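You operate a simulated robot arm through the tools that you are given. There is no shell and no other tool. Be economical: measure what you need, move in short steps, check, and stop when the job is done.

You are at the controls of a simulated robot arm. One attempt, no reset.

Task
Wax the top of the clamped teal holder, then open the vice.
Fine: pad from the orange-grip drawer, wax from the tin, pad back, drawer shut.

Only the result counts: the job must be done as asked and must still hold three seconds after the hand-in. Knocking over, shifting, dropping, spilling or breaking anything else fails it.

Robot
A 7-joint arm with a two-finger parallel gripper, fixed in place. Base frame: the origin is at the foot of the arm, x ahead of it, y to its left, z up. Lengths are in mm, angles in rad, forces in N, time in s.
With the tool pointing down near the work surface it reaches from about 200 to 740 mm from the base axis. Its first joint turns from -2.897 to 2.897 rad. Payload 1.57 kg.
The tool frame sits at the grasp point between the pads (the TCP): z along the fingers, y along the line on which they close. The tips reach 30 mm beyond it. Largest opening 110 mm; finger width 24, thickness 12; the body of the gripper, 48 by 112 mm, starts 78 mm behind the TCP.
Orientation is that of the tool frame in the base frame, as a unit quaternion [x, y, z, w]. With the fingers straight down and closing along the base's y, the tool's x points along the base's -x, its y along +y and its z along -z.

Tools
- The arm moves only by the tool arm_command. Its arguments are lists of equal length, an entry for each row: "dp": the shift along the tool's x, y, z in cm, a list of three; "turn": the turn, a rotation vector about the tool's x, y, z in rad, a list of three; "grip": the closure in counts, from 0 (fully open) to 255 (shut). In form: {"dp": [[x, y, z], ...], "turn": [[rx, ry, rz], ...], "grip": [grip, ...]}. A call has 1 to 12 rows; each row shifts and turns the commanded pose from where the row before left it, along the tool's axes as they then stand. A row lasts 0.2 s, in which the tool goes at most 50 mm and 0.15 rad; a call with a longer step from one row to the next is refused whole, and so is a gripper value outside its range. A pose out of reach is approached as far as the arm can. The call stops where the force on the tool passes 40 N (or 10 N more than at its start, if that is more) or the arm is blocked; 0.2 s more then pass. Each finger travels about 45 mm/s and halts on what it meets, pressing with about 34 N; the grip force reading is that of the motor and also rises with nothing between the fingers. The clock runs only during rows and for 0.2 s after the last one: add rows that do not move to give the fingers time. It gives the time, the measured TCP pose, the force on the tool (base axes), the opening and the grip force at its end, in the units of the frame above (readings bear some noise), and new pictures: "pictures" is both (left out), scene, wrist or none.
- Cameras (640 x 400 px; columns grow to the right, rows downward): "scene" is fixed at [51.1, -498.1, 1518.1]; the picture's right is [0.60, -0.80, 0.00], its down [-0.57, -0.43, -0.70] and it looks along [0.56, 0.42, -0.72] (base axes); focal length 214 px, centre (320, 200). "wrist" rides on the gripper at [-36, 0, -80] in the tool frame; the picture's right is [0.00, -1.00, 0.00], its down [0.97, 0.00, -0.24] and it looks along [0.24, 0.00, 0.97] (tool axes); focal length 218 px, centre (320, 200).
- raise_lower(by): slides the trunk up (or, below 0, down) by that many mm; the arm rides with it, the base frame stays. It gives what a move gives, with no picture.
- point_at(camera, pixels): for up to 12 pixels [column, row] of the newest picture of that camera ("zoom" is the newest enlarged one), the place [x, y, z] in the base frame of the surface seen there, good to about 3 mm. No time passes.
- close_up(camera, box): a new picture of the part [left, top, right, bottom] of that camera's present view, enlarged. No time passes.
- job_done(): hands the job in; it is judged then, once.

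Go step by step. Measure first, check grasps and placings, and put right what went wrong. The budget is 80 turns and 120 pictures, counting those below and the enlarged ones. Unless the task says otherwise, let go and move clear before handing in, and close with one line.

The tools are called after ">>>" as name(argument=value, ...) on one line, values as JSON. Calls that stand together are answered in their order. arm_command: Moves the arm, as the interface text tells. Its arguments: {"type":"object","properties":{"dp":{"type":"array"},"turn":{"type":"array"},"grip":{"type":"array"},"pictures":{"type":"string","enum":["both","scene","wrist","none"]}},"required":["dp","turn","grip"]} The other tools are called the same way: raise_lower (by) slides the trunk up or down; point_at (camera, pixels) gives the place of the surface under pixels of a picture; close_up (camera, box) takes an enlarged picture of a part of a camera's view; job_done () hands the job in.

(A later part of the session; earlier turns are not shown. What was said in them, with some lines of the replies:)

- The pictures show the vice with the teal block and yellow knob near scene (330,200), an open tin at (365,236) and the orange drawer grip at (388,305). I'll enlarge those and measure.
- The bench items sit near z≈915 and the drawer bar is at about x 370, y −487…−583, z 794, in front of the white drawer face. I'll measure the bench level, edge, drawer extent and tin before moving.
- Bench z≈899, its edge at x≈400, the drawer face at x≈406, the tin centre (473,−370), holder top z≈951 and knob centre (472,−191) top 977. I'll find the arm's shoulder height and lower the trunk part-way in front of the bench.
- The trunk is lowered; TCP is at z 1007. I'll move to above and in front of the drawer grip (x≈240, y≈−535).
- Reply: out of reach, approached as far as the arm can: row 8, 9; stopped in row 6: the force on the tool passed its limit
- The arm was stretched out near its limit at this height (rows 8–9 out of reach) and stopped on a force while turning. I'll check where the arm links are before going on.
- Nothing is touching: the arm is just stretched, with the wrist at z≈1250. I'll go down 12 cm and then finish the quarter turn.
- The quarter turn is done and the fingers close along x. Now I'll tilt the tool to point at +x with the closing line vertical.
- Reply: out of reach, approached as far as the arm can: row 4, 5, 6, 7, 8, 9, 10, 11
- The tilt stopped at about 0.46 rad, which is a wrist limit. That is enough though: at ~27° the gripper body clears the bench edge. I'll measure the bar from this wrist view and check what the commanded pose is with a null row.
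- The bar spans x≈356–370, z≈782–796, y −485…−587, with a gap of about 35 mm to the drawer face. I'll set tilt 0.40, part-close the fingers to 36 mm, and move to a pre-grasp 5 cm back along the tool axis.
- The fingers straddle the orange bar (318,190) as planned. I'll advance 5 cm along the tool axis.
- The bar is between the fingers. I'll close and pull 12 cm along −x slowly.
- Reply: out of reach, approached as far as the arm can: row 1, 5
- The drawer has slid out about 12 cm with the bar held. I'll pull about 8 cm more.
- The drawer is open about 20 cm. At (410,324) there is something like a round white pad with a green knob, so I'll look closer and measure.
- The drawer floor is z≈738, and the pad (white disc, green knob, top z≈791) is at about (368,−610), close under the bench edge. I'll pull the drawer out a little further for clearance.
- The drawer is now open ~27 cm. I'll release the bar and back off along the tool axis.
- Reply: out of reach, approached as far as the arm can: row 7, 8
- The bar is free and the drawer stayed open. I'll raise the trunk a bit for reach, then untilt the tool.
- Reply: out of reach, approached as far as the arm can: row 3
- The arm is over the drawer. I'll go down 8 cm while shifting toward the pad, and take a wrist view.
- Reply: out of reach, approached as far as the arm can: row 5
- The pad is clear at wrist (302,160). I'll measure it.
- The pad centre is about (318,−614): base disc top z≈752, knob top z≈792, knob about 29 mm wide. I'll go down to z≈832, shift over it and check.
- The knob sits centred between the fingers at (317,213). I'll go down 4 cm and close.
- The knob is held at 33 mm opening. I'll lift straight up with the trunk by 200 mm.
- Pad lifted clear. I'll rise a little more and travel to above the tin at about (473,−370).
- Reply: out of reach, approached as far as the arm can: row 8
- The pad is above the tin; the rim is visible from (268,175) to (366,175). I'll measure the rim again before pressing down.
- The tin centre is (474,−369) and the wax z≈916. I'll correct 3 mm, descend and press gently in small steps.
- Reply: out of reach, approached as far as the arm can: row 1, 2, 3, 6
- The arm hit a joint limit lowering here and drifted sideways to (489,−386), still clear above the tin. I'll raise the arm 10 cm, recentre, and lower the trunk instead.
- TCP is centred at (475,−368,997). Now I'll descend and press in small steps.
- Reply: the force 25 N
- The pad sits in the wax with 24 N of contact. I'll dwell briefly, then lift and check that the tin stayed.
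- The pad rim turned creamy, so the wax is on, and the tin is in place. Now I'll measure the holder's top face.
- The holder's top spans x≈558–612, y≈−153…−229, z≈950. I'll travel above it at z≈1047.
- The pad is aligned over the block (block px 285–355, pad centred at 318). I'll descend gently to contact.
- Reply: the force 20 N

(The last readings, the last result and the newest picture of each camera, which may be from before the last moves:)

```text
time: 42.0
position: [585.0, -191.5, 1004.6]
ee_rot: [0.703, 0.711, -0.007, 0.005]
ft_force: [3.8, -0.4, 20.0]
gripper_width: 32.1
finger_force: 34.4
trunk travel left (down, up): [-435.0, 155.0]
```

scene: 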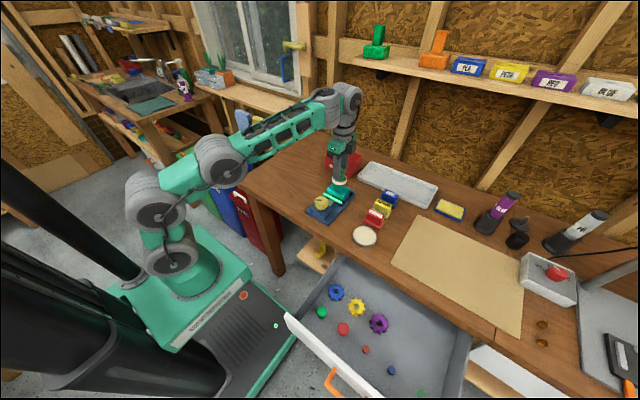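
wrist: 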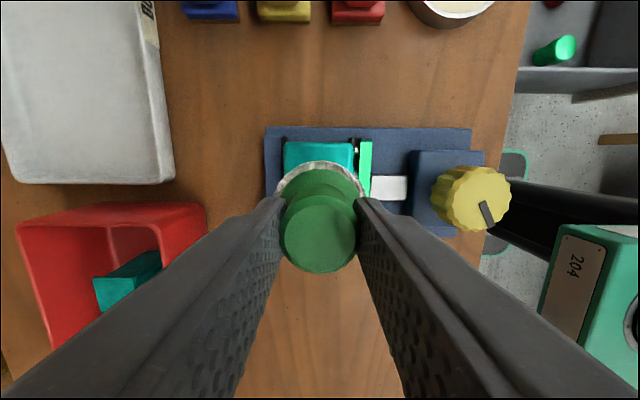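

Contact at 20 N. I'll ease off slightly and rub across the whole top.

>>> arm_command(dp=[[0, 0, -0.06], [0.9, 0.5, 0], [0.9, 0, 0], [0.6, 0, 0], [0, -1.0, 0], [-1.2, 0, 0], [-1.2, 0, 0], [-1.2, 0, 0], [-1.2, 0, 0], [0, 1.0, 0], [1.2, 0, 0], [1.2, -0.5, 0]], turn=[[0, 0, 0], [0, 0, 0], [0, 0, 0], [0, 0, 0], [0, 0, 0], [0, 0, 0], [0, 0, 0], [0, 0, 0], [0, 0, 0], [0, 0, 0], [0, 0, 0], [0, 0, 0]], grip=[255, 255, 255, 255, 255, 255, 255, 255, 255, 255, 255, 255], pictures="scene")

>>> close_up(camera="scene", box=[295, 150, 385, 220])

```text
time: 44.6
position: [584.9, -191.1, 1002.5]
ee_rot: [0.702, 0.712, -0.007, 0.001]
ft_force: [-1.4, 1.5, 7.0]
gripper_width: 31.7
finger_force: 34.0
trunk travel left (down, up): [-435.0, 155.0]
```

scene: 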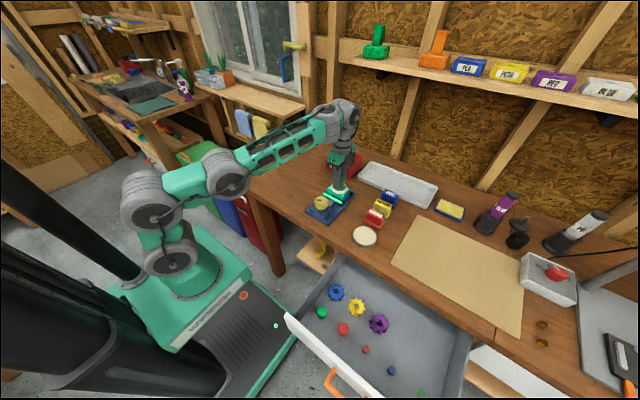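

```text
5.71 times, centred on (340, 185) of scene
```

zoom: 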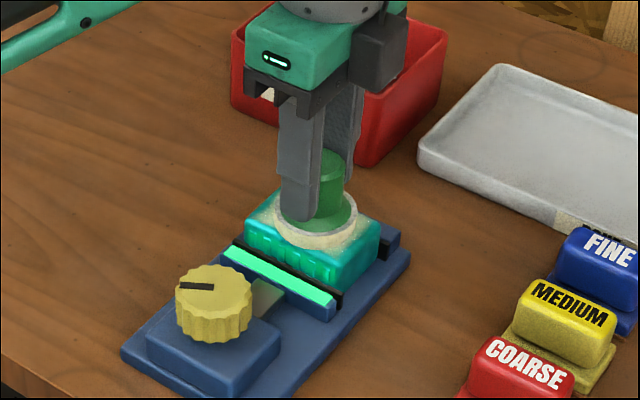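

A whitish film is visible on the block, and 7 N of contact remains. I'll lift and inspect the coverage.

>>> arm_command(dp=[[0, 0, -1], [0, 0, -3], [-4, 0, -2], [-4, 0, 0]], turn=[[0, 0, 0], [0, 0, 0], [0, 0, 0], [0, 0, 0]], grip=[255, 255, 255, 255], pictures="scene")

>>> close_up(camera="scene", box=[300, 165, 370, 215])

```text
time: 45.6
position: [586.8, -273.1, 1063.7]
ee_rot: [0.703, 0.711, -0.007, 0.002]
ft_force: [-0.2, 0.6, -0.8]
gripper_width: 31.7
finger_force: 33.6
trunk travel left (down, up): [-435.0, 155.0]
```

scene: 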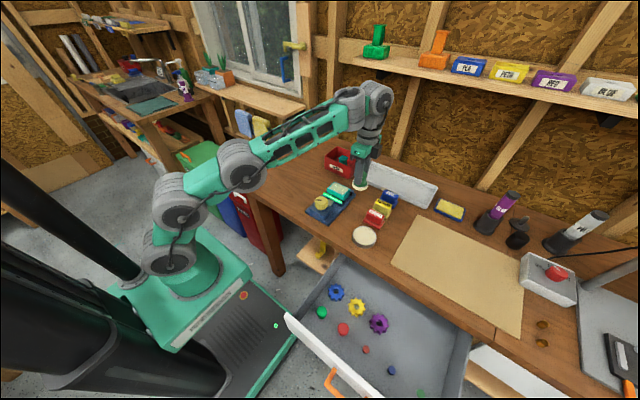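

```text
8.00 times, centred on (335, 190) of scene
```

zoom: 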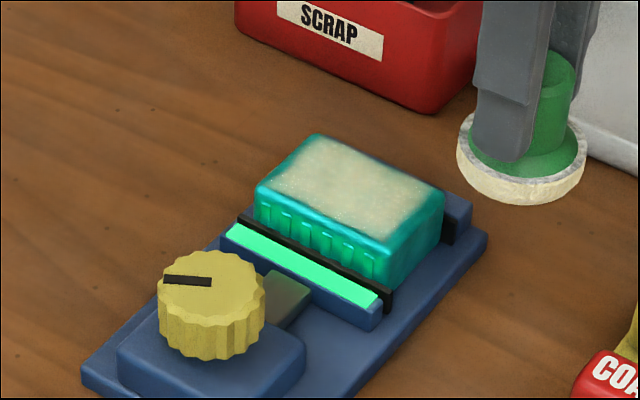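

The wax covers the holder top in the close-up. Next I'll take the pad back to above its place in the drawer (318,−616).

>>> arm_command(dp=[[-3.13, -2.48, 0], [-3.13, -2.48, 0], [-3.13, -2.48, 0], [-3.13, -2.48, 0], [-3.13, -2.48, 1.2], [-3.13, -2.48, 1.2], [-3.13, -2.48, 1.2], [-3.13, -2.48, 1.2], [-3.13, -2.48, 1.2], [-3.13, -2.48, 1], [-3.13, -2.48, 0], [0, 0, 0]], turn=[[0, 0, 0], [0, 0, 0], [0, 0, 0], [0, 0, 0], [0, 0, 0], [0, 0, 0], [0, 0, 0], [0, 0, 0], [0, 0, 0], [0, 0, 0], [0, 0, 0], [0, 0, 0]], grip=[255, 255, 255, 255, 255, 255, 255, 255, 255, 255, 255, 255])

```text
time: 48.2
position: [313.9, -607.6, 996.3]
ee_rot: [0.703, 0.711, -0.008, 0.001]
ft_force: [-0.1, -1.1, -0.3]
gripper_width: 31.6
finger_force: 33.6
out of reach, approached as far as the arm can: row 11
trunk travel left (down, up): [-435.0, 155.0]
```

scene: 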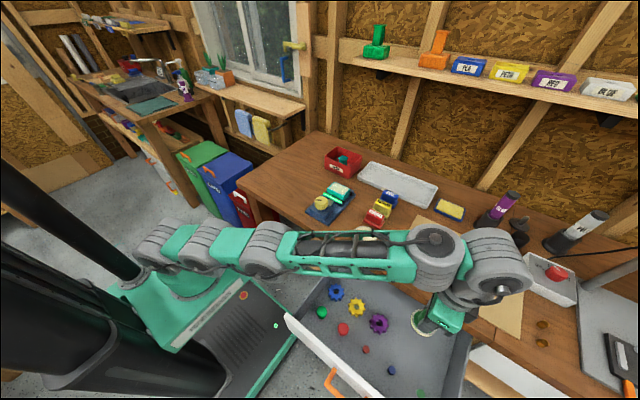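
wrist: 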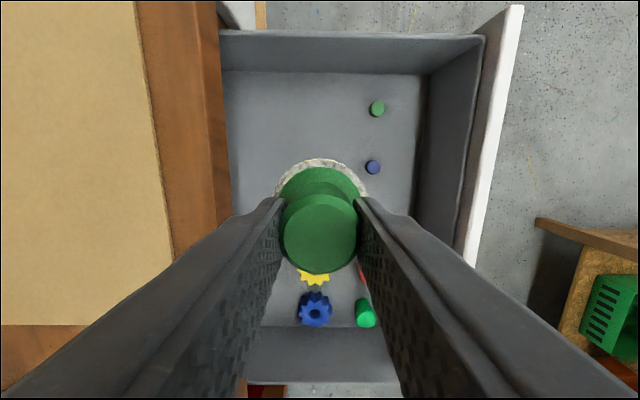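

The arm is above the drawer; I'll lower the trunk 110 mm, then fine-shift and descend.

>>> raise_lower(by=-110)

>>> arm_command(dp=[[0, 0, 2], [-0.6, 0.3, 2], [0, 0, 2], [0, 0, 2], [0, 0, 0]], turn=[[0, 0, 0], [0, 0, 0], [0, 0, 0], [0, 0, 0], [0, 0, 0]], grip=[255, 255, 255, 255, 255], pictures="wrist")

```text
time: 49.6
position: [313.7, -607.3, 885.2]
ee_rot: [0.703, 0.711, -0.007, 0.002]
ft_force: [-1.1, -0.6, -1.1]
gripper_width: 31.6
finger_force: 33.7
trunk travel left (down, up): [-325.0, 265.0]
```

```text
time: 50.8
position: [317.8, -615.1, 806.3]
ee_rot: [0.703, 0.711, -0.007, 0.001]
ft_force: [0.1, 0.0, 0.0]
gripper_width: 31.3
finger_force: 34.2
trunk travel left (down, up): [-325.0, 265.0]
```

wrist: 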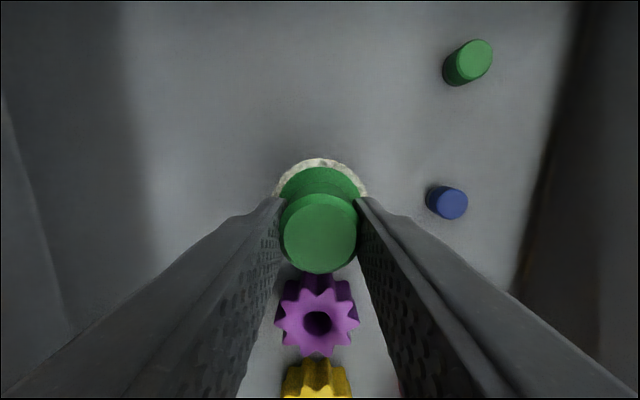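

I'll lower the last ~16 mm to contact with the drawer floor.

>>> arm_command(dp=[[0, 0, 1.0], [0, 0, 0.3], [0, 0, 0.15], [0, 0, 0.15]], turn=[[0, 0, 0], [0, 0, 0], [0, 0, 0], [0, 0, 0]], grip=[255, 255, 255, 255], pictures="none")

```text
time: 51.8
position: [315.6, -614.2, 789.4]
ee_rot: [0.703, 0.712, -0.006, 0.003]
ft_force: [-0.5, -0.3, 2.7]
gripper_width: 31.5
finger_force: 33.6
trunk travel left (down, up): [-325.0, 265.0]
```

Light contact (2.7 N) at the original height. I'll release and go straight up.

>>> arm_command(dp=[[0, 0, 0], [0, 0, 0], [0, 0, 0], [0, 0, -2], [0, 0, -4], [0, 0, -4], [0, 0, -2]], turn=[[0, 0, 0], [0, 0, 0], [0, 0, 0], [0, 0, 0], [0, 0, 0], [0, 0, 0], [0, 0, 0]], grip=[130, 130, 130, 130, 130, 130, 130])

```text
time: 53.4
position: [313.0, -599.0, 907.0]
ee_rot: [0.703, 0.711, -0.007, 0.0]
ft_force: [0.2, 0.2, 0.2]
gripper_width: 53.7
finger_force: 0.0
out of reach, approached as far as the arm can: row 6
trunk travel left (down, up): [-325.0, 265.0]
```

scene: 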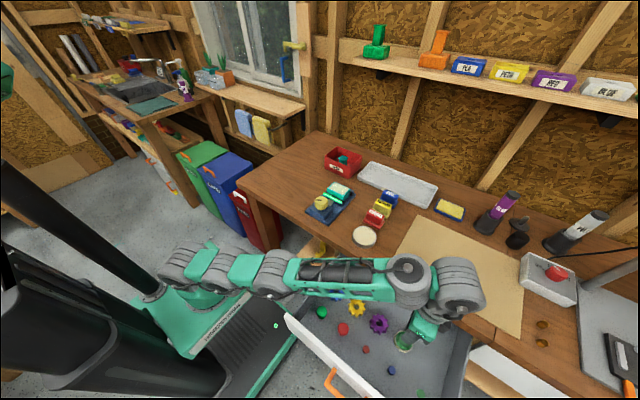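
wrist: 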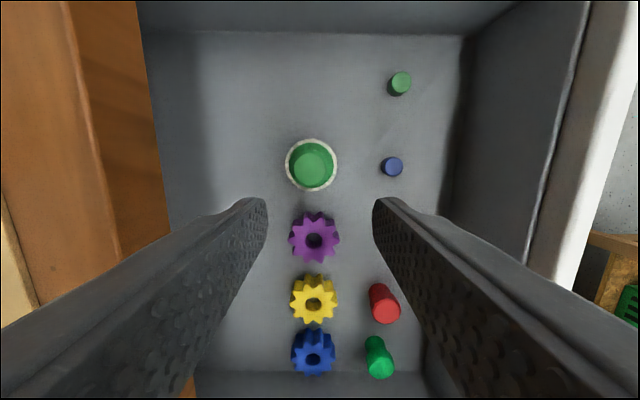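

The pad stands upright at its old spot (312,165). Now I'll move out over the drawer front to in front of the grip, and tilt the tool again.

>>> arm_command(dp=[[0, -3, 0], [1, -4, 0], [1, -4, 0], [1, -4, 0], [1.5, -4, 0], [1.5, -4, 0], [0, -2.9, 0], [0, 0, 0], [0, 0, 0], [0, 0, 0], [0, 0, 0]], turn=[[0, 0, 0], [0, 0, 0], [0, 0, 0], [0, 0, 0], [0, 0, 0], [0, 0, 0], [0, 0, 0], [-0.14, 0, 0], [-0.14, 0, 0], [-0.12, 0, 0], [0, 0, 0]], grip=[171, 171, 171, 171, 171, 171, 171, 171, 171, 171, 171])

```text
time: 54.6
position: [151.9, -626.5, 914.0]
ee_rot: [0.706, 0.708, -0.008, 0.003]
ft_force: [4.0, -7.1, -8.3]
gripper_width: 36.1
finger_force: 0.1
out of reach, approached as far as the arm can: row 2, 3, 4, 5
trunk travel left (down, up): [-325.0, 265.0]
stopped in row 5: the force on the tool passed its limit (the readings are from after the stop); the commanded pose is now the measured one
```

scene: 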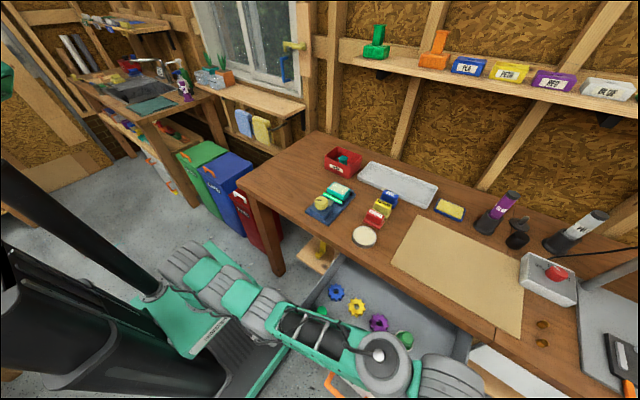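
wrist: 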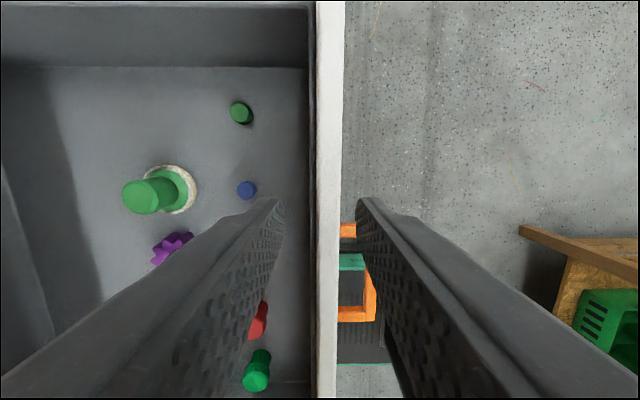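

The arm swung outward near a joint limit to (152,−626,914), above the drawer front and not touching it. I'll move inward (+y) to regain room.

>>> arm_command(dp=[[2, 0, 0], [3, 0, 0], [3, 0, 0], [2, 0, 0]], turn=[[0, 0, 0], [0, 0, 0], [0, 0, 0], [0, 0, 0]], grip=[171, 171, 171, 171], pictures="none")

```text
time: 55.6
position: [150.4, -626.4, 914.7]
ee_rot: [0.706, 0.708, -0.007, 0.003]
ft_force: [8.8, -7.6, -13.7]
gripper_width: 36.4
finger_force: 0.1
out of reach, approached as far as the arm can: row 1, 2, 3, 4
trunk travel left (down, up): [-325.0, 265.0]
```

The arm did not move and the force rose to 14 N. I'll look at whether something is touching before moving again.

>>> close_up(camera="scene", box=[240, 260, 500, 400])

>>> point_at(camera="scene", pixels=[[300, 340], [330, 350], [380, 360], [385, 340], [440, 375], [270, 310], [400, 345], [340, 375], [330, 380], [240, 300]])

```text
2.46 times, centred on (370, 330) of scene
```

zoom: 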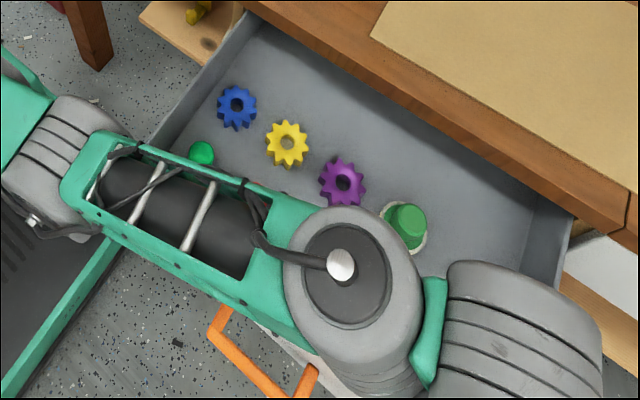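

```text
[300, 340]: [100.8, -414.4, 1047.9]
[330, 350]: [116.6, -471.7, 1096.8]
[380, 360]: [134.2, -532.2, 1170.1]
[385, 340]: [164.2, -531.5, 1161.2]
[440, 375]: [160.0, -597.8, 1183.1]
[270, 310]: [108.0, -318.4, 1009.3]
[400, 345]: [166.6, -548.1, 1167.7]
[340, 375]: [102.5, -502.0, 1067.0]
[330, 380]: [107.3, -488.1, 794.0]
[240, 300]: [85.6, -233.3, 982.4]
```

Nothing touches; the wrist is at z≈1170 and the forearm well above the drawer, so it's joint limits. I'll go back inward (+x), then +y and up.

>>> arm_command(dp=[[0, 2, 0], [0, 3, 0], [0, 3, 0], [2, 2, 0], [3, 0, 0], [3, 0, 0], [3, 0, 0]], turn=[[0, 0, 0], [0, 0, 0], [0, 0, 0], [0, 0, 0], [0, 0, 0], [0, 0, 0], [0, 0, 0]], grip=[171, 171, 171, 171, 171, 171, 171], pictures="none")

```text
time: 57.2
position: [278.4, -591.5, 913.8]
ee_rot: [0.706, 0.708, -0.007, 0.002]
ft_force: [0.5, 0.6, -0.8]
gripper_width: 36.5
finger_force: 0.1
out of reach, approached as far as the arm can: row 5, 6, 7
trunk travel left (down, up): [-325.0, 265.0]
```

Inward motion needs more height relative to the shoulder. I'll move up and inward together.

>>> arm_command(dp=[[1, 0, -3], [2, 0, -3], [2, 0, -3], [2, 0, -1], [2, 0, 0]], turn=[[0, 0, 0], [0, 0, 0], [0, 0, 0], [0, 0, 0], [0, 0, 0]], grip=[171, 171, 171, 171, 171], pictures="none")

```text
time: 58.4
position: [287.9, -527.8, 1024.0]
ee_rot: [0.706, 0.708, -0.007, 0.002]
ft_force: [0.1, -1.4, -1.4]
gripper_width: 36.1
finger_force: 0.1
out of reach, approached as far as the arm can: row 1, 2, 3, 4
trunk travel left (down, up): [-325.0, 265.0]
```

Back in the comfortable zone at (288,−528,1024). I'll retrace the known path: −x at this height, then tilt.

>>> arm_command(dp=[[0.8, -2, 0], [0, -4, 0], [0, -4, 0], [0, -4, 0], [0, -4, 0], [0, -4, 0], [0, -3, 0], [0, 0, 0], [0, 0, 0], [0, 0, 0], [0, 0, 0]], turn=[[0, 0, 0], [0, 0, 0], [0, 0, 0], [0, 0, 0], [0, 0, 0], [0, 0, 0], [0, 0, 0], [-0.14, 0, 0], [-0.14, 0, 0], [-0.12, 0, 0], [0, 0, 0]], grip=[165, 165, 165, 165, 165, 165, 165, 165, 165, 165, 165], pictures="scene")

```text
time: 60.8
position: [34.2, -521.5, 1026.8]
ee_rot: [0.698, 0.698, 0.113, 0.111]
ft_force: [-0.3, 0.0, 1.3]
gripper_width: 38.7
finger_force: 0.1
out of reach, approached as far as the arm can: row 8
trunk travel left (down, up): [-325.0, 265.0]
```

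scene: 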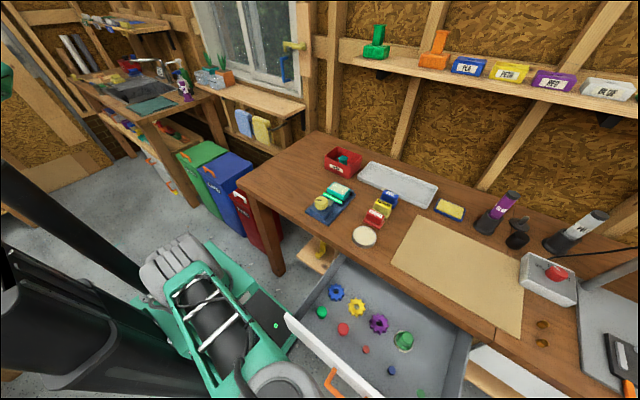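

The tool is tilted 0.32 rad in front of the drawer. I'll measure the grip bar and lower the trunk by 100.

>>> point_at(camera="scene", pixels=[[328, 378], [334, 386], [332, 370], [340, 392], [300, 330], [360, 382]])

>>> raise_lower(by=-100)

>>> arm_command(dp=[[0, 0, 0]], turn=[[-0.08, 0, 0]], grip=[165], pictures="wrist")

```text
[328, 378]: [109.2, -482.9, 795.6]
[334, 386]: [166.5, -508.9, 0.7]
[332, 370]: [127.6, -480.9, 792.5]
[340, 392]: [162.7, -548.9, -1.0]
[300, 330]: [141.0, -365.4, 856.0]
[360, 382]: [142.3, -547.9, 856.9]
```

```text
time: 62.1
position: [33.5, -520.8, 927.0]
ee_rot: [0.698, 0.698, 0.111, 0.113]
ft_force: [-0.3, -0.3, -0.3]
gripper_width: 38.8
finger_force: 0.0
trunk travel left (down, up): [-225.0, 365.0]
```

```text
time: 62.5
position: [35.9, -514.9, 920.7]
ee_rot: [0.693, 0.694, 0.138, 0.14]
ft_force: [0.2, 0.4, 0.4]
gripper_width: 38.9
finger_force: 0.1
out of reach, approached as far as the arm can: row 1
trunk travel left (down, up): [-225.0, 365.0]
```

wrist: 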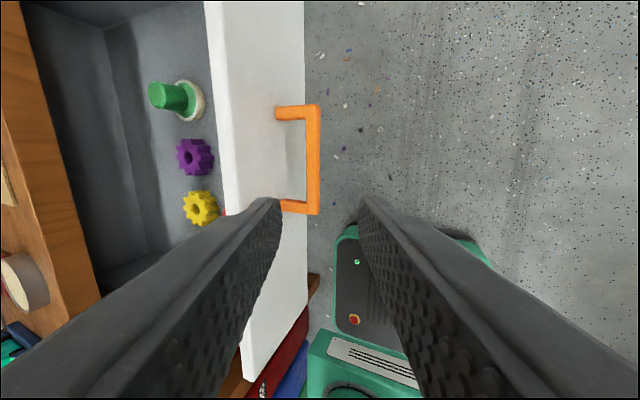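

>>> point_at(camera="wrist", pixels=[[313, 160], [309, 140], [316, 140], [308, 180], [316, 180], [318, 160], [310, 160], [270, 150]])

```text
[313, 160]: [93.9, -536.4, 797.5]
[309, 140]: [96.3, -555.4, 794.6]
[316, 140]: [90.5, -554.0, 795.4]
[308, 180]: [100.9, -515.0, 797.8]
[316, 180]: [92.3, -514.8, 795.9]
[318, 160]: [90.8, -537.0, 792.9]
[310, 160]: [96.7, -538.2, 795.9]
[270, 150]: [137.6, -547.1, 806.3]
```

The bar centre is about (96,−536,789), nearly straight along the tool axis. I'll line up and approach 12 cm.

>>> arm_command(dp=[[-1.1, 0.2, 0], [-1.1, 0.2, 2], [0, 0, 3], [0, 0, 2], [0, 0, 2], [0, 0, 1], [0, 0, 0]], turn=[[0, 0, 0], [0, 0, 0], [0, 0, 0], [0, 0, 0], [0, 0, 0], [0, 0, 0], [0, 0, 0]], grip=[165, 165, 165, 165, 165, 165, 165], pictures="wrist")

```text
time: 64.1
position: [78.3, -534.6, 825.7]
ee_rot: [0.693, 0.693, 0.139, 0.141]
ft_force: [-0.1, 0.1, 0.2]
gripper_width: 38.6
finger_force: 0.0
out of reach, approached as far as the arm can: row 1
trunk travel left (down, up): [-225.0, 365.0]
```

wrist: 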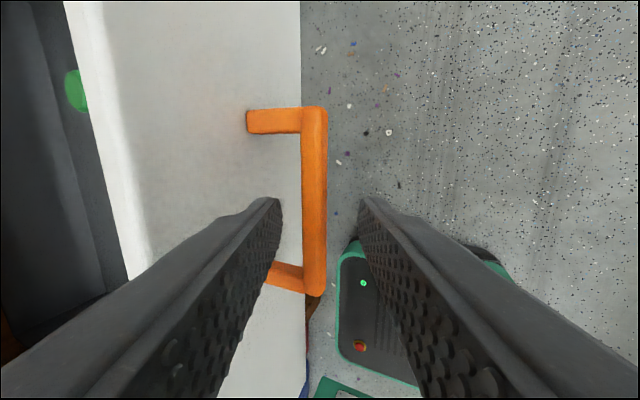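

The bar is between the fingers. I'll advance 2.5 cm, close, and start pushing the drawer along +x.

>>> arm_command(dp=[[0, 0.1, 1.3], [0, 0.1, 1.2], [0, 0, 0], [0, 0, 0], [0, 0, 0], [0, 0.92, 0.39], [0, 1.38, 0.58], [0, 1.84, 0.78], [0, 1.84, 0.78], [0, 1.84, 0.78], [0, 1.84, 0.78]], turn=[[0, 0, 0], [0, 0, 0], [0, 0, 0], [0, 0, 0], [0, 0, 0], [0, 0, 0], [0, 0, 0], [0, 0, 0], [0, 0, 0], [0, 0, 0], [0, 0, 0]], grip=[165, 165, 220, 220, 220, 220, 220, 220, 220, 220, 220])

```text
time: 66.5
position: [194.1, -534.1, 803.8]
ee_rot: [0.693, 0.693, 0.139, 0.141]
ft_force: [1.1, -1.3, 12.1]
gripper_width: 16.5
finger_force: 31.9
trunk travel left (down, up): [-225.0, 365.0]
```

scene: 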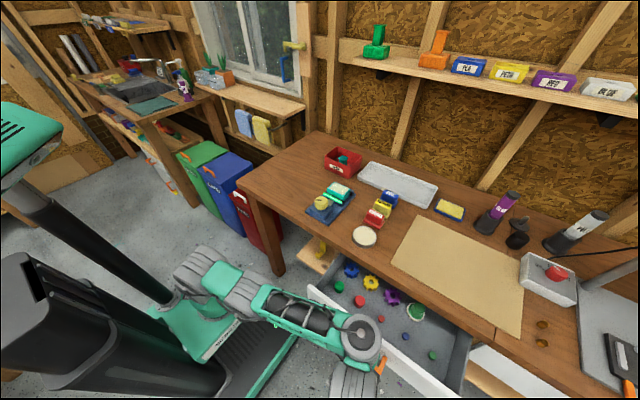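
wrist: 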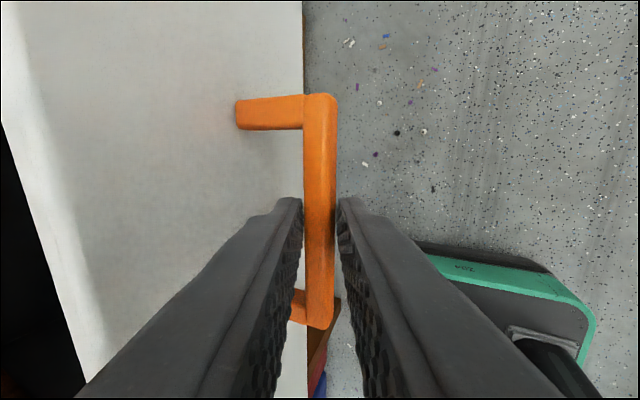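

The drawer is sliding in (TCP x 194; shut at ≈357). I'll push the remaining ~16 cm, slowing at the end.

>>> arm_command(dp=[[0, 1.38, 0.58], [0, 1.84, 0.78], [0, 1.84, 0.78], [0, 1.84, 0.78], [0, 1.84, 0.78], [0, 1.84, 0.78], [0, 1.84, 0.78], [0, 0.92, 0.39], [0, 0.6, 0.25], [0, 0.46, 0.2], [0, 0.46, 0.2]], turn=[[0, 0, 0], [0, 0, 0], [0, 0, 0], [0, 0, 0], [0, 0, 0], [0, 0, 0], [0, 0, 0], [0, 0, 0], [0, 0, 0], [0, 0, 0], [0, 0, 0]], grip=[220, 220, 220, 220, 220, 220, 220, 220, 220, 220, 220])

```text
time: 68.9
position: [354.1, -538.2, 805.1]
ee_rot: [0.693, 0.693, 0.138, 0.14]
ft_force: [1.1, -15.5, -11.2]
gripper_width: 16.4
finger_force: 31.9
out of reach, approached as far as the arm can: row 3
trunk travel left (down, up): [-225.0, 365.0]
```

scene: 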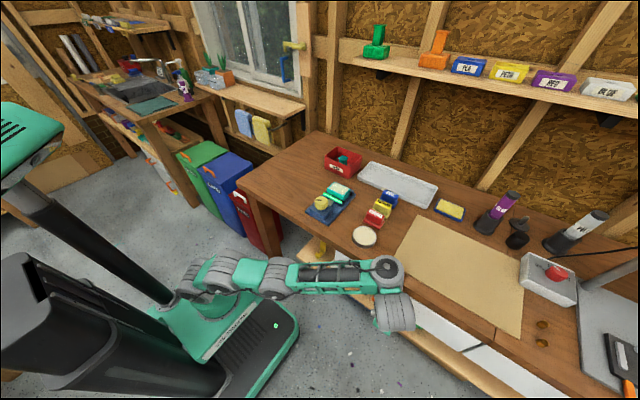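
wrist: 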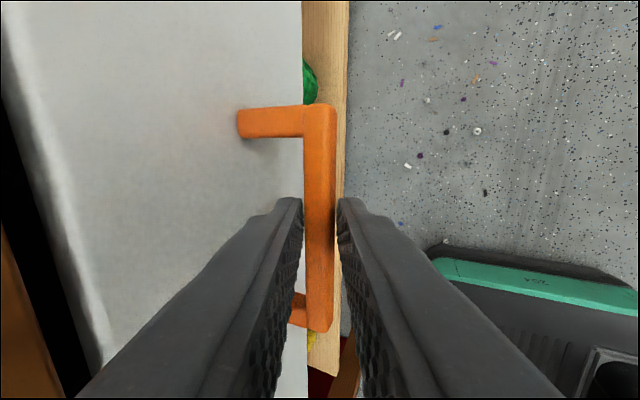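

Nearly shut at x 354. I'll push in small steps until it meets its stop.

>>> arm_command(dp=[[0.2, 0.37, 0.16], [0, 0.37, 0.16], [0, 0.37, 0.16], [0, 0.37, 0.16]], turn=[[0, 0, 0], [0, 0, 0], [0, 0, 0], [0, 0, 0]], grip=[220, 220, 220, 220], pictures="wrist")

>>> point_at(camera="wrist", pixels=[[180, 150], [220, 170], [150, 100]])

```text
time: 69.6
position: [356.5, -537.0, 804.0]
ee_rot: [0.695, 0.693, 0.133, 0.139]
ft_force: [-38.3, -2.9, 2.4]
gripper_width: 16.4
finger_force: 31.7
trunk travel left (down, up): [-225.0, 365.0]
stopped in row 3: the force on the tool passed its limit (the readings are from after the stop); the commanded pose is now the measured one
```

wrist: 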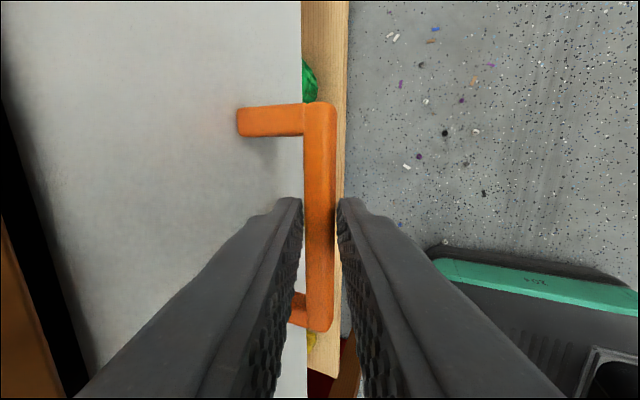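

```text
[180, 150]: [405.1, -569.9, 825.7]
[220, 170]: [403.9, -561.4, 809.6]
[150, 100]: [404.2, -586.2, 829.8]
```

The drawer is shut against its stop (face back at x≈405, −38 N). I'll release and back off along the tool axis.

>>> arm_command(dp=[[0, 0, 0], [0, 0, 0], [0, 0, 0], [0, 0, -1.5], [0, 0, -2.5], [0, 0, -3], [0, -2, -3], [0, -2, -2]], turn=[[0, 0, 0], [0, 0, 0], [0, 0, 0], [0, 0, 0], [0, 0, 0], [0, 0, 0], [0, 0, 0], [0, 0, 0]], grip=[171, 171, 171, 171, 171, 171, 171, 171])

```text
time: 71.4
position: [280.9, -534.7, 900.1]
ee_rot: [0.693, 0.694, 0.137, 0.138]
ft_force: [-0.8, 0.7, -0.1]
gripper_width: 36.1
finger_force: 0.1
trunk travel left (down, up): [-225.0, 365.0]
```

scene: 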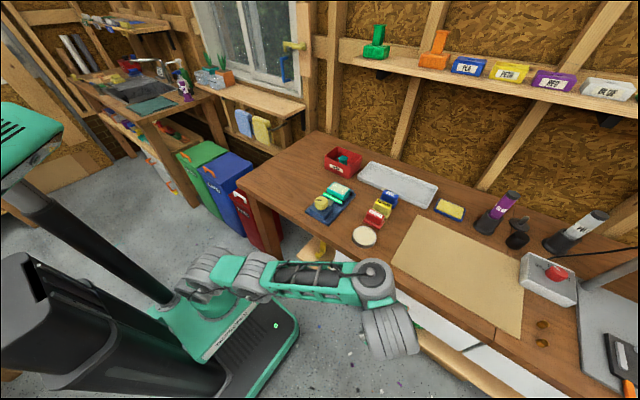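
wrist: 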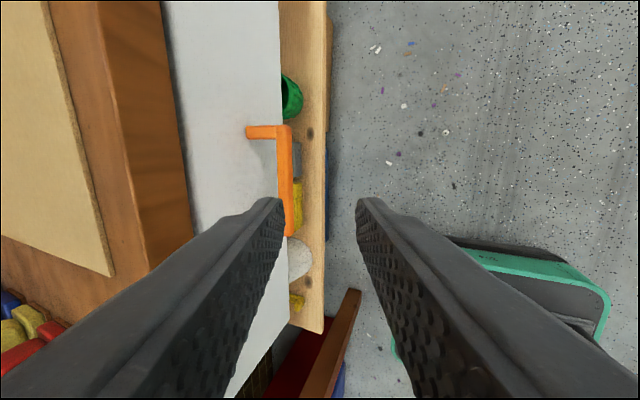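

Drawer shut with the bar free. I'll raise the trunk, untilt, and go above the vice knob.

>>> raise_lower(by=210)

>>> arm_command(dp=[[0, 0, 0], [0, 0, 0], [0, 0, 0], [3.9, 2.2, 0], [3.9, 2.2, 0], [3.9, 2.2, 0], [3.9, 2.2, 0], [3.9, 2.2, 0], [3.9, 2.2, 0], [3.9, 2.2, 0], [3.9, 2.2, 0], [3.1, 1.5, 0]], turn=[[0.14, 0, 0], [0.14, 0, 0], [0.12, 0, 0], [0, 0, 0], [0, 0, 0], [0, 0, 0], [0, 0, 0], [0, 0, 0], [0, 0, 0], [0, 0, 0], [0, 0, 0], [0, 0, 0]], grip=[60, 60, 60, 60, 60, 60, 60, 60, 60, 60, 60, 60])

```text
time: 73.6
position: [281.1, -535.4, 1109.3]
ee_rot: [0.693, 0.694, 0.137, 0.138]
ft_force: [-0.9, -0.3, -0.6]
gripper_width: 36.1
finger_force: 0.0
trunk travel left (down, up): [-435.0, 155.0]
```

```text
time: 76.2
position: [472.5, -190.3, 1108.5]
ee_rot: [0.706, 0.708, -0.004, -0.002]
ft_force: [0.1, 0.3, -0.4]
gripper_width: 84.2
finger_force: 0.0
trunk travel left (down, up): [-435.0, 155.0]
```

scene: 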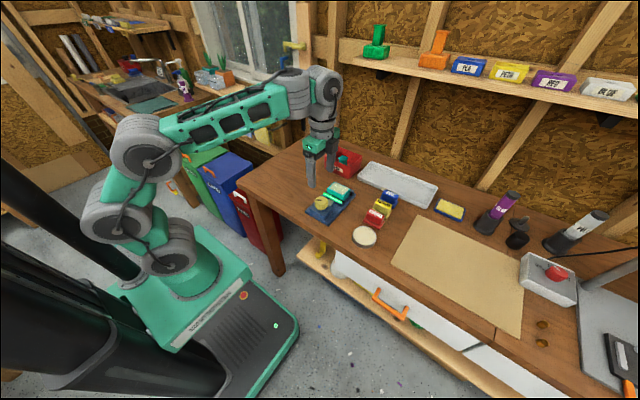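
wrist: 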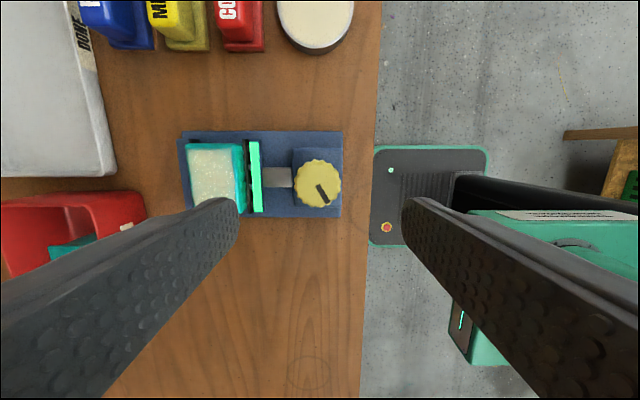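

The wax film covers the block top (190–240,145–205). I'll measure the knob and what surrounds it.

>>> close_up(camera="wrist", box=[170, 120, 350, 230])

>>> point_at(camera="wrist", pixels=[[318, 184], [298, 184], [339, 184], [318, 162], [318, 205], [300, 212], [280, 177], [254, 177], [332, 155], [215, 175], [240, 150], [326, 196]])

```text
3.56 times, centred on (260, 175) of wrist
```

zoom: 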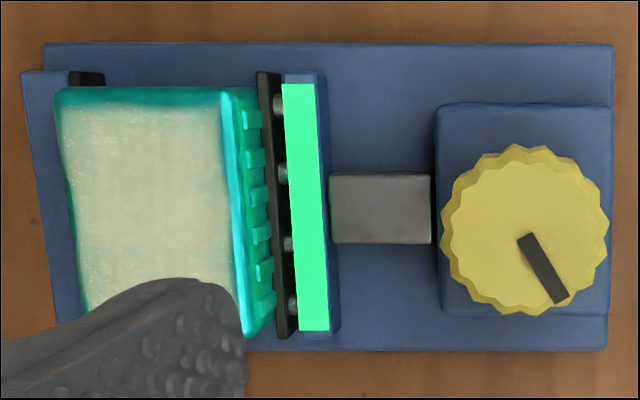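

```text
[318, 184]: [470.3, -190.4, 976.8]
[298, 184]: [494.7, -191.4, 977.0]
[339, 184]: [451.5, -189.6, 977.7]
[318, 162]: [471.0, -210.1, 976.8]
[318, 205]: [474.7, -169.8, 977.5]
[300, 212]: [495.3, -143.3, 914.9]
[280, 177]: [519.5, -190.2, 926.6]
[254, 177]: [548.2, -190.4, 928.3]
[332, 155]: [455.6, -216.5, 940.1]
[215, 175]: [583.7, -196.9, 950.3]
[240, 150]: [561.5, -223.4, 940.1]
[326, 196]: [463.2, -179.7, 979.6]
```

The knob centre is (472.5,−190), radius 22, top z 977, with the block under it at z 940. I'll lower to z≈1010 first and check reach.

>>> arm_command(dp=[[0, 0, 2.5], [0, 0, 2.5], [0, 0, 2.5], [0, 0, 2.0], [0, 0, 0]], turn=[[0, 0, 0], [0, 0, 0], [0, 0, 0], [0, 0, 0], [0, 0, 0]], grip=[93, 93, 93, 93, 93], pictures="none")

```text
time: 77.4
position: [470.5, -191.0, 1013.4]
ee_rot: [0.707, 0.708, -0.006, -0.003]
ft_force: [0.3, 0.1, 0.1]
gripper_width: 69.9
finger_force: 0.0
trunk travel left (down, up): [-435.0, 155.0]
```

Reach is fine. I'll descend to z≈981 and close on the knob.

>>> arm_command(dp=[[0.1, 0.2, 1.2], [0, 0, 1.2], [0, 0, 0.8], [0, 0, 0], [0, 0, 0], [0, 0, 0], [0, 0, 0]], turn=[[0, 0, 0], [0, 0, 0], [0, 0, 0], [0, 0, 0], [0, 0, 0], [0, 0, 0], [0, 0, 0]], grip=[93, 93, 93, 255, 255, 255, 255])

```text
time: 79.0
position: [474.1, -191.1, 980.5]
ee_rot: [0.706, 0.708, -0.003, -0.001]
ft_force: [8.1, 0.5, -1.5]
gripper_width: 47.8
finger_force: 37.7
trunk travel left (down, up): [-435.0, 155.0]
```

scene: 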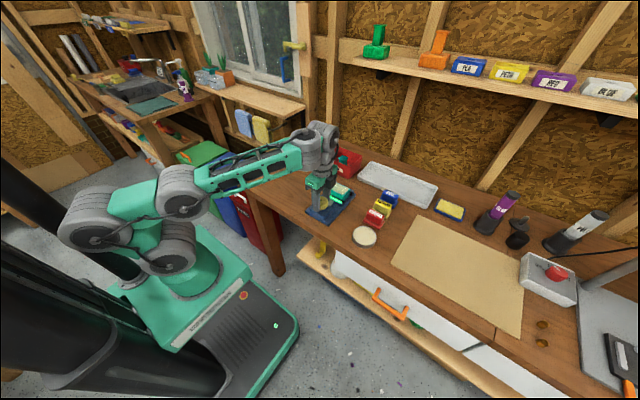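
wrist: 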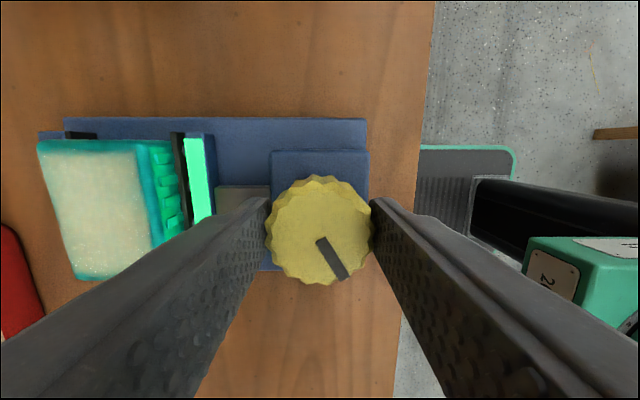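

The knob is gripped at 47.8 mm. I'll turn it counter-clockwise (seen from above) 0.5 rad and watch the jaw and forces.

>>> arm_command(dp=[[0, 0, 0], [0, 0, 0], [0, 0, 0], [0, 0, 0], [0, 0, 0]], turn=[[0, 0, -0.1], [0, 0, -0.1], [0, 0, -0.1], [0, 0, -0.1], [0, 0, -0.1]], grip=[255, 255, 255, 255, 255], pictures="wrist")

```text
time: 80.2
position: [473.7, -190.0, 980.9]
ee_rot: [0.508, 0.861, -0.004, -0.002]
ft_force: [12.1, 3.5, 2.3]
gripper_width: 47.4
finger_force: 45.0
trunk travel left (down, up): [-435.0, 155.0]
```

wrist: 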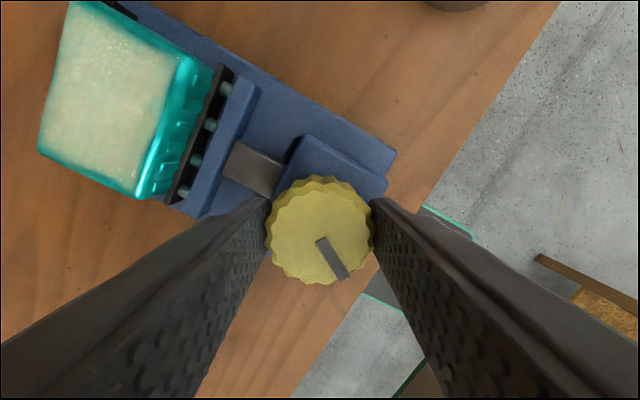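

The knob turned with the hand, and the jaw's green strip went dark, so this is the opening direction. I'll continue turning.

>>> arm_command(dp=[[0, 0, 0], [0, 0, 0], [0, 0, 0], [0, 0, 0], [0, 0, 0], [0, 0, 0], [0, 0, 0], [0, 0, 0], [0, 0, 0], [0, 0, 0]], turn=[[0, 0, -0.12], [0, 0, -0.12], [0, 0, -0.12], [0, 0, -0.12], [0, 0, -0.12], [0, 0, -0.12], [0, 0, -0.12], [0, 0, -0.12], [0, 0, -0.12], [0, 0, -0.12]], grip=[255, 255, 255, 255, 255, 255, 255, 255, 255, 255])

>>> close_up(camera="scene", box=[295, 160, 375, 225])

```text
time: 82.4
position: [473.1, -190.3, 979.9]
ee_rot: [-0.068, 0.998, -0.001, -0.004]
ft_force: [20.2, 4.6, 9.1]
gripper_width: 47.7
finger_force: 45.6
trunk travel left (down, up): [-435.0, 155.0]
```

scene: 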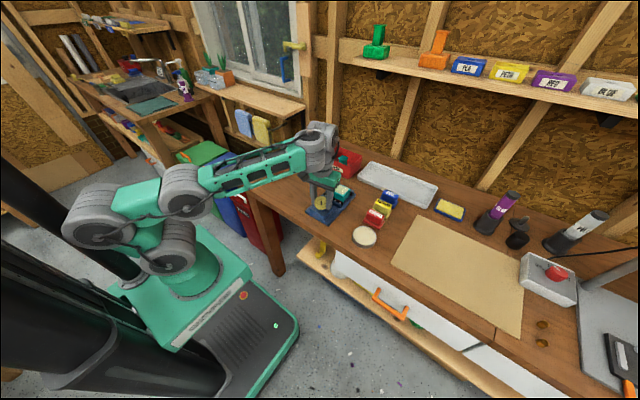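
wrist: 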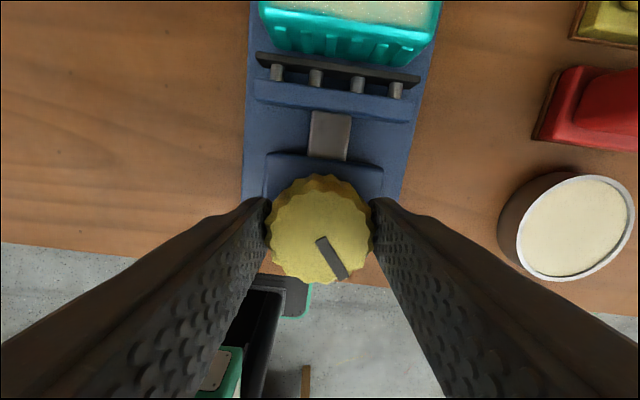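

```text
6.15 times, centred on (335, 192) of scene
```

zoom: 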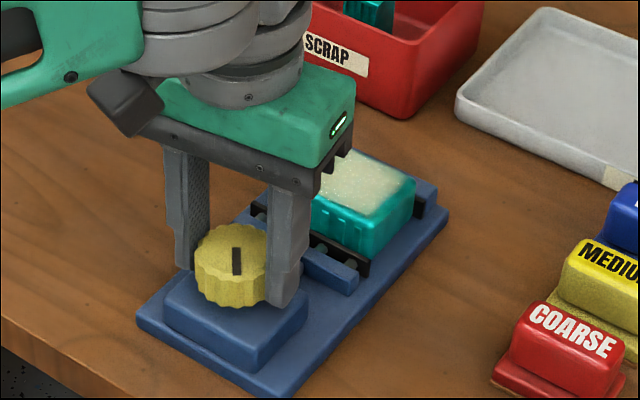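

The knob has turned ~1.7 rad. I'll measure how far the jaw has moved.

>>> point_at(camera="wrist", pixels=[[340, 62], [330, 80], [330, 100], [330, 115], [330, 140], [350, 40], [340, 55], [300, 35]])

>>> close_up(camera="wrist", box=[230, 0, 450, 140])

```text
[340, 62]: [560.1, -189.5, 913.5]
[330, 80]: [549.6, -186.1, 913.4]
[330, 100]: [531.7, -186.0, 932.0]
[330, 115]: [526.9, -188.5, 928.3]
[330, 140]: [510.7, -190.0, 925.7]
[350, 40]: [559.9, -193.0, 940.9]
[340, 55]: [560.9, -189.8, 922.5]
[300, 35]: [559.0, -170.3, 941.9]
```

```text
2.86 times, centred on (340, 70) of wrist
```

zoom: 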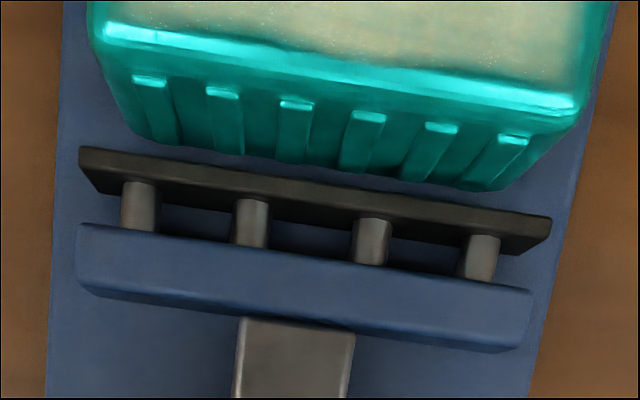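

The jaw has retracted about 13 mm and its pad is already off the block. I'll turn further to open it fully, easing the side force.

>>> arm_command(dp=[[-0.1, 0, 0], [-0.1, 0, 0], [0, 0, 0], [0, 0, 0], [0, 0, 0], [0, 0, 0], [0, 0, 0], [0, 0, 0]], turn=[[0, 0, -0.1], [0, 0, -0.12], [0, 0, -0.12], [0, 0, -0.12], [0, 0, -0.12], [0, 0, -0.12], [0, 0, -0.12], [0, 0, -0.12]], grip=[255, 255, 255, 255, 255, 255, 255, 255], pictures="wrist")

>>> close_up(camera="scene", box=[295, 160, 375, 225])

```text
time: 84.2
position: [473.4, -189.8, 979.5]
ee_rot: [-0.511, 0.86, 0.0, -0.004]
ft_force: [-2.4, 7.3, 9.1]
gripper_width: 47.9
finger_force: 44.7
trunk travel left (down, up): [-435.0, 155.0]
```

wrist: 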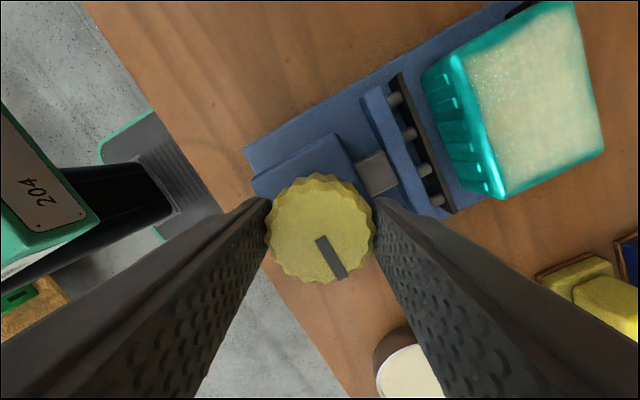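

```text
6.15 times, centred on (335, 192) of scene
```

zoom: 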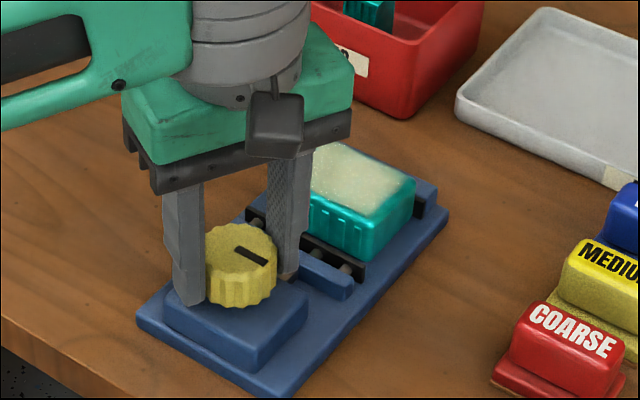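

The knob has turned about 2.6 rad and the jaw gap keeps growing. I'll turn about 0.6 rad more to look for the end stop.

>>> arm_command(dp=[[0, 0, 0], [0, 0, 0], [0, 0, 0], [0, 0, 0], [0, 0, 0]], turn=[[0, 0, -0.12], [0, 0, -0.12], [0, 0, -0.12], [0, 0, -0.12], [0, 0, -0.12]], grip=[255, 255, 255, 255, 255], pictures="wrist")

>>> close_up(camera="wrist", box=[240, 0, 640, 250])

```text
time: 85.4
position: [472.5, -190.5, 979.8]
ee_rot: [0.743, -0.669, -0.002, 0.004]
ft_force: [-9.9, 1.9, -4.1]
gripper_width: 47.3
finger_force: 44.7
trunk travel left (down, up): [-435.0, 155.0]
```

wrist: 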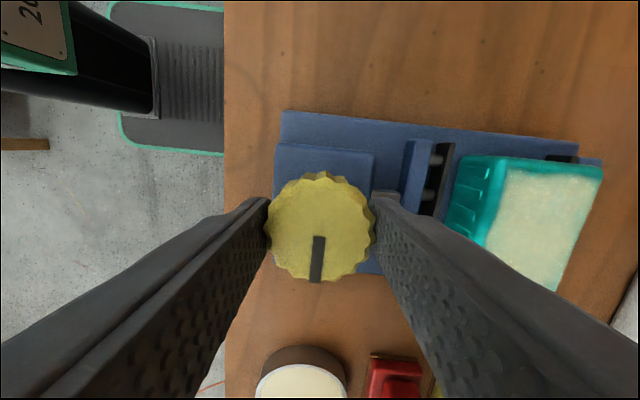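

```text
1.60 times, centred on (440, 125) of wrist
```

zoom: 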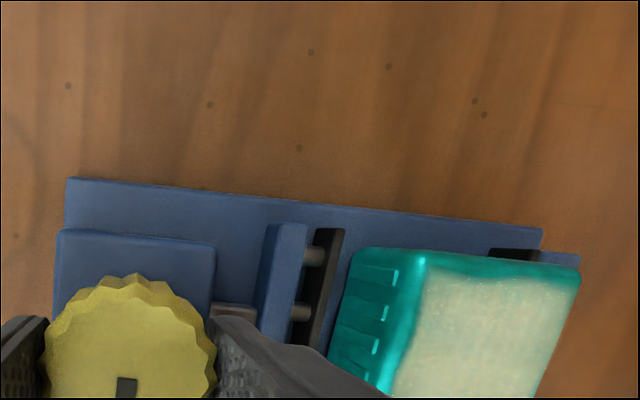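

The mark slipped against the fingers, so the knob has reached its end stop and the jaw is well clear of the block. I'll open slightly (jaw is close to the +x finger) and rise.

>>> arm_command(dp=[[0, 0, 0], [0, 0, 0], [0, 0, -1.5], [0, 0, -3], [0, 0, -4], [0, 0, -4]], turn=[[0, 0, 0], [0, 0, 0], [0, 0, 0], [0, 0, 0], [0, 0, 0], [0, 0, 0]], grip=[128, 128, 128, 128, 128, 128])

>>> close_up(camera="scene", box=[295, 160, 375, 225])

```text
time: 86.8
position: [472.7, -188.7, 1104.7]
ee_rot: [0.742, -0.671, -0.004, 0.005]
ft_force: [0.5, -0.9, -1.1]
gripper_width: 54.7
finger_force: 0.1
trunk travel left (down, up): [-435.0, 155.0]
```

scene: 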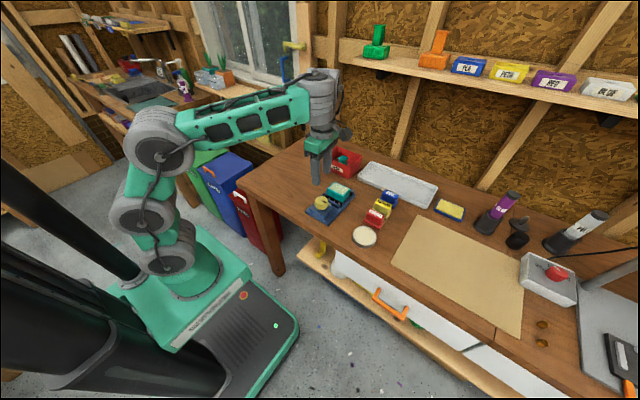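
wrist: 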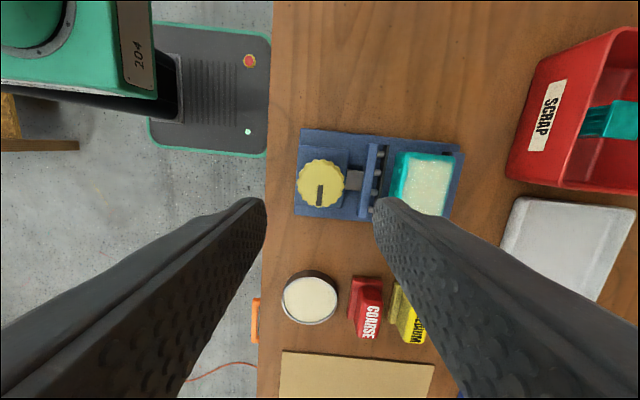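

```text
6.15 times, centred on (335, 192) of scene
```

zoom: 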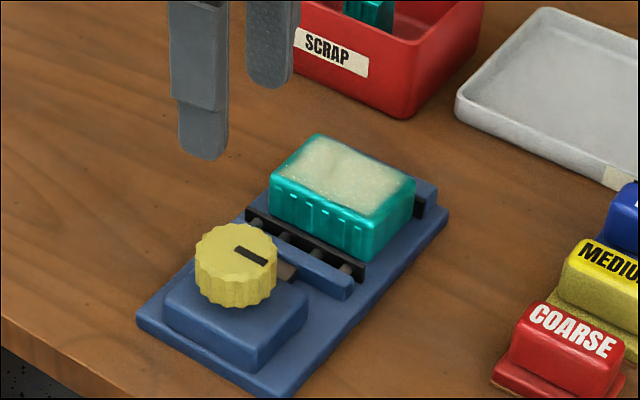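

The vice is open with the waxed holder standing in place. One last check that the drawer face is flush.

>>> point_at(camera="scene", pixels=[[360, 270], [350, 262], [395, 300], [440, 320], [410, 296]])

>>> close_up(camera="scene", box=[310, 220, 510, 360])

```text
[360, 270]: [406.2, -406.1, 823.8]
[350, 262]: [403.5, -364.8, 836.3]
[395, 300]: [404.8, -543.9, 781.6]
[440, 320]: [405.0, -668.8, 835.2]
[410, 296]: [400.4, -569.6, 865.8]
```

```text
2.86 times, centred on (410, 290) of scene
```

zoom: 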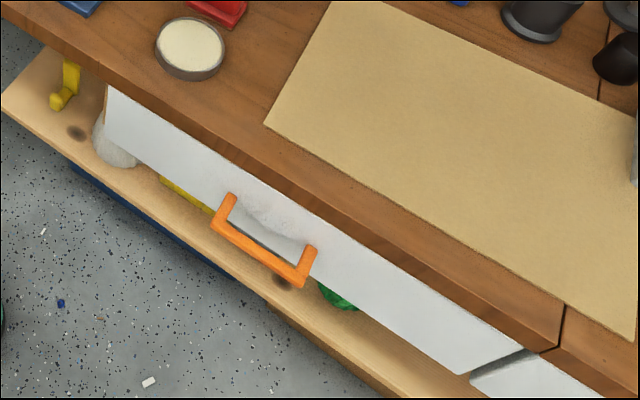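

The drawer face is flush at x≈405 as at the start, and the tin and blocks are unmoved, so I'm handing in.

>>> job_done()

```text
The job is handed in.
```

I waxed the top of the teal holder, put the pad back in its drawer and shut it, then opened the vice to its stop; the job is handed in.
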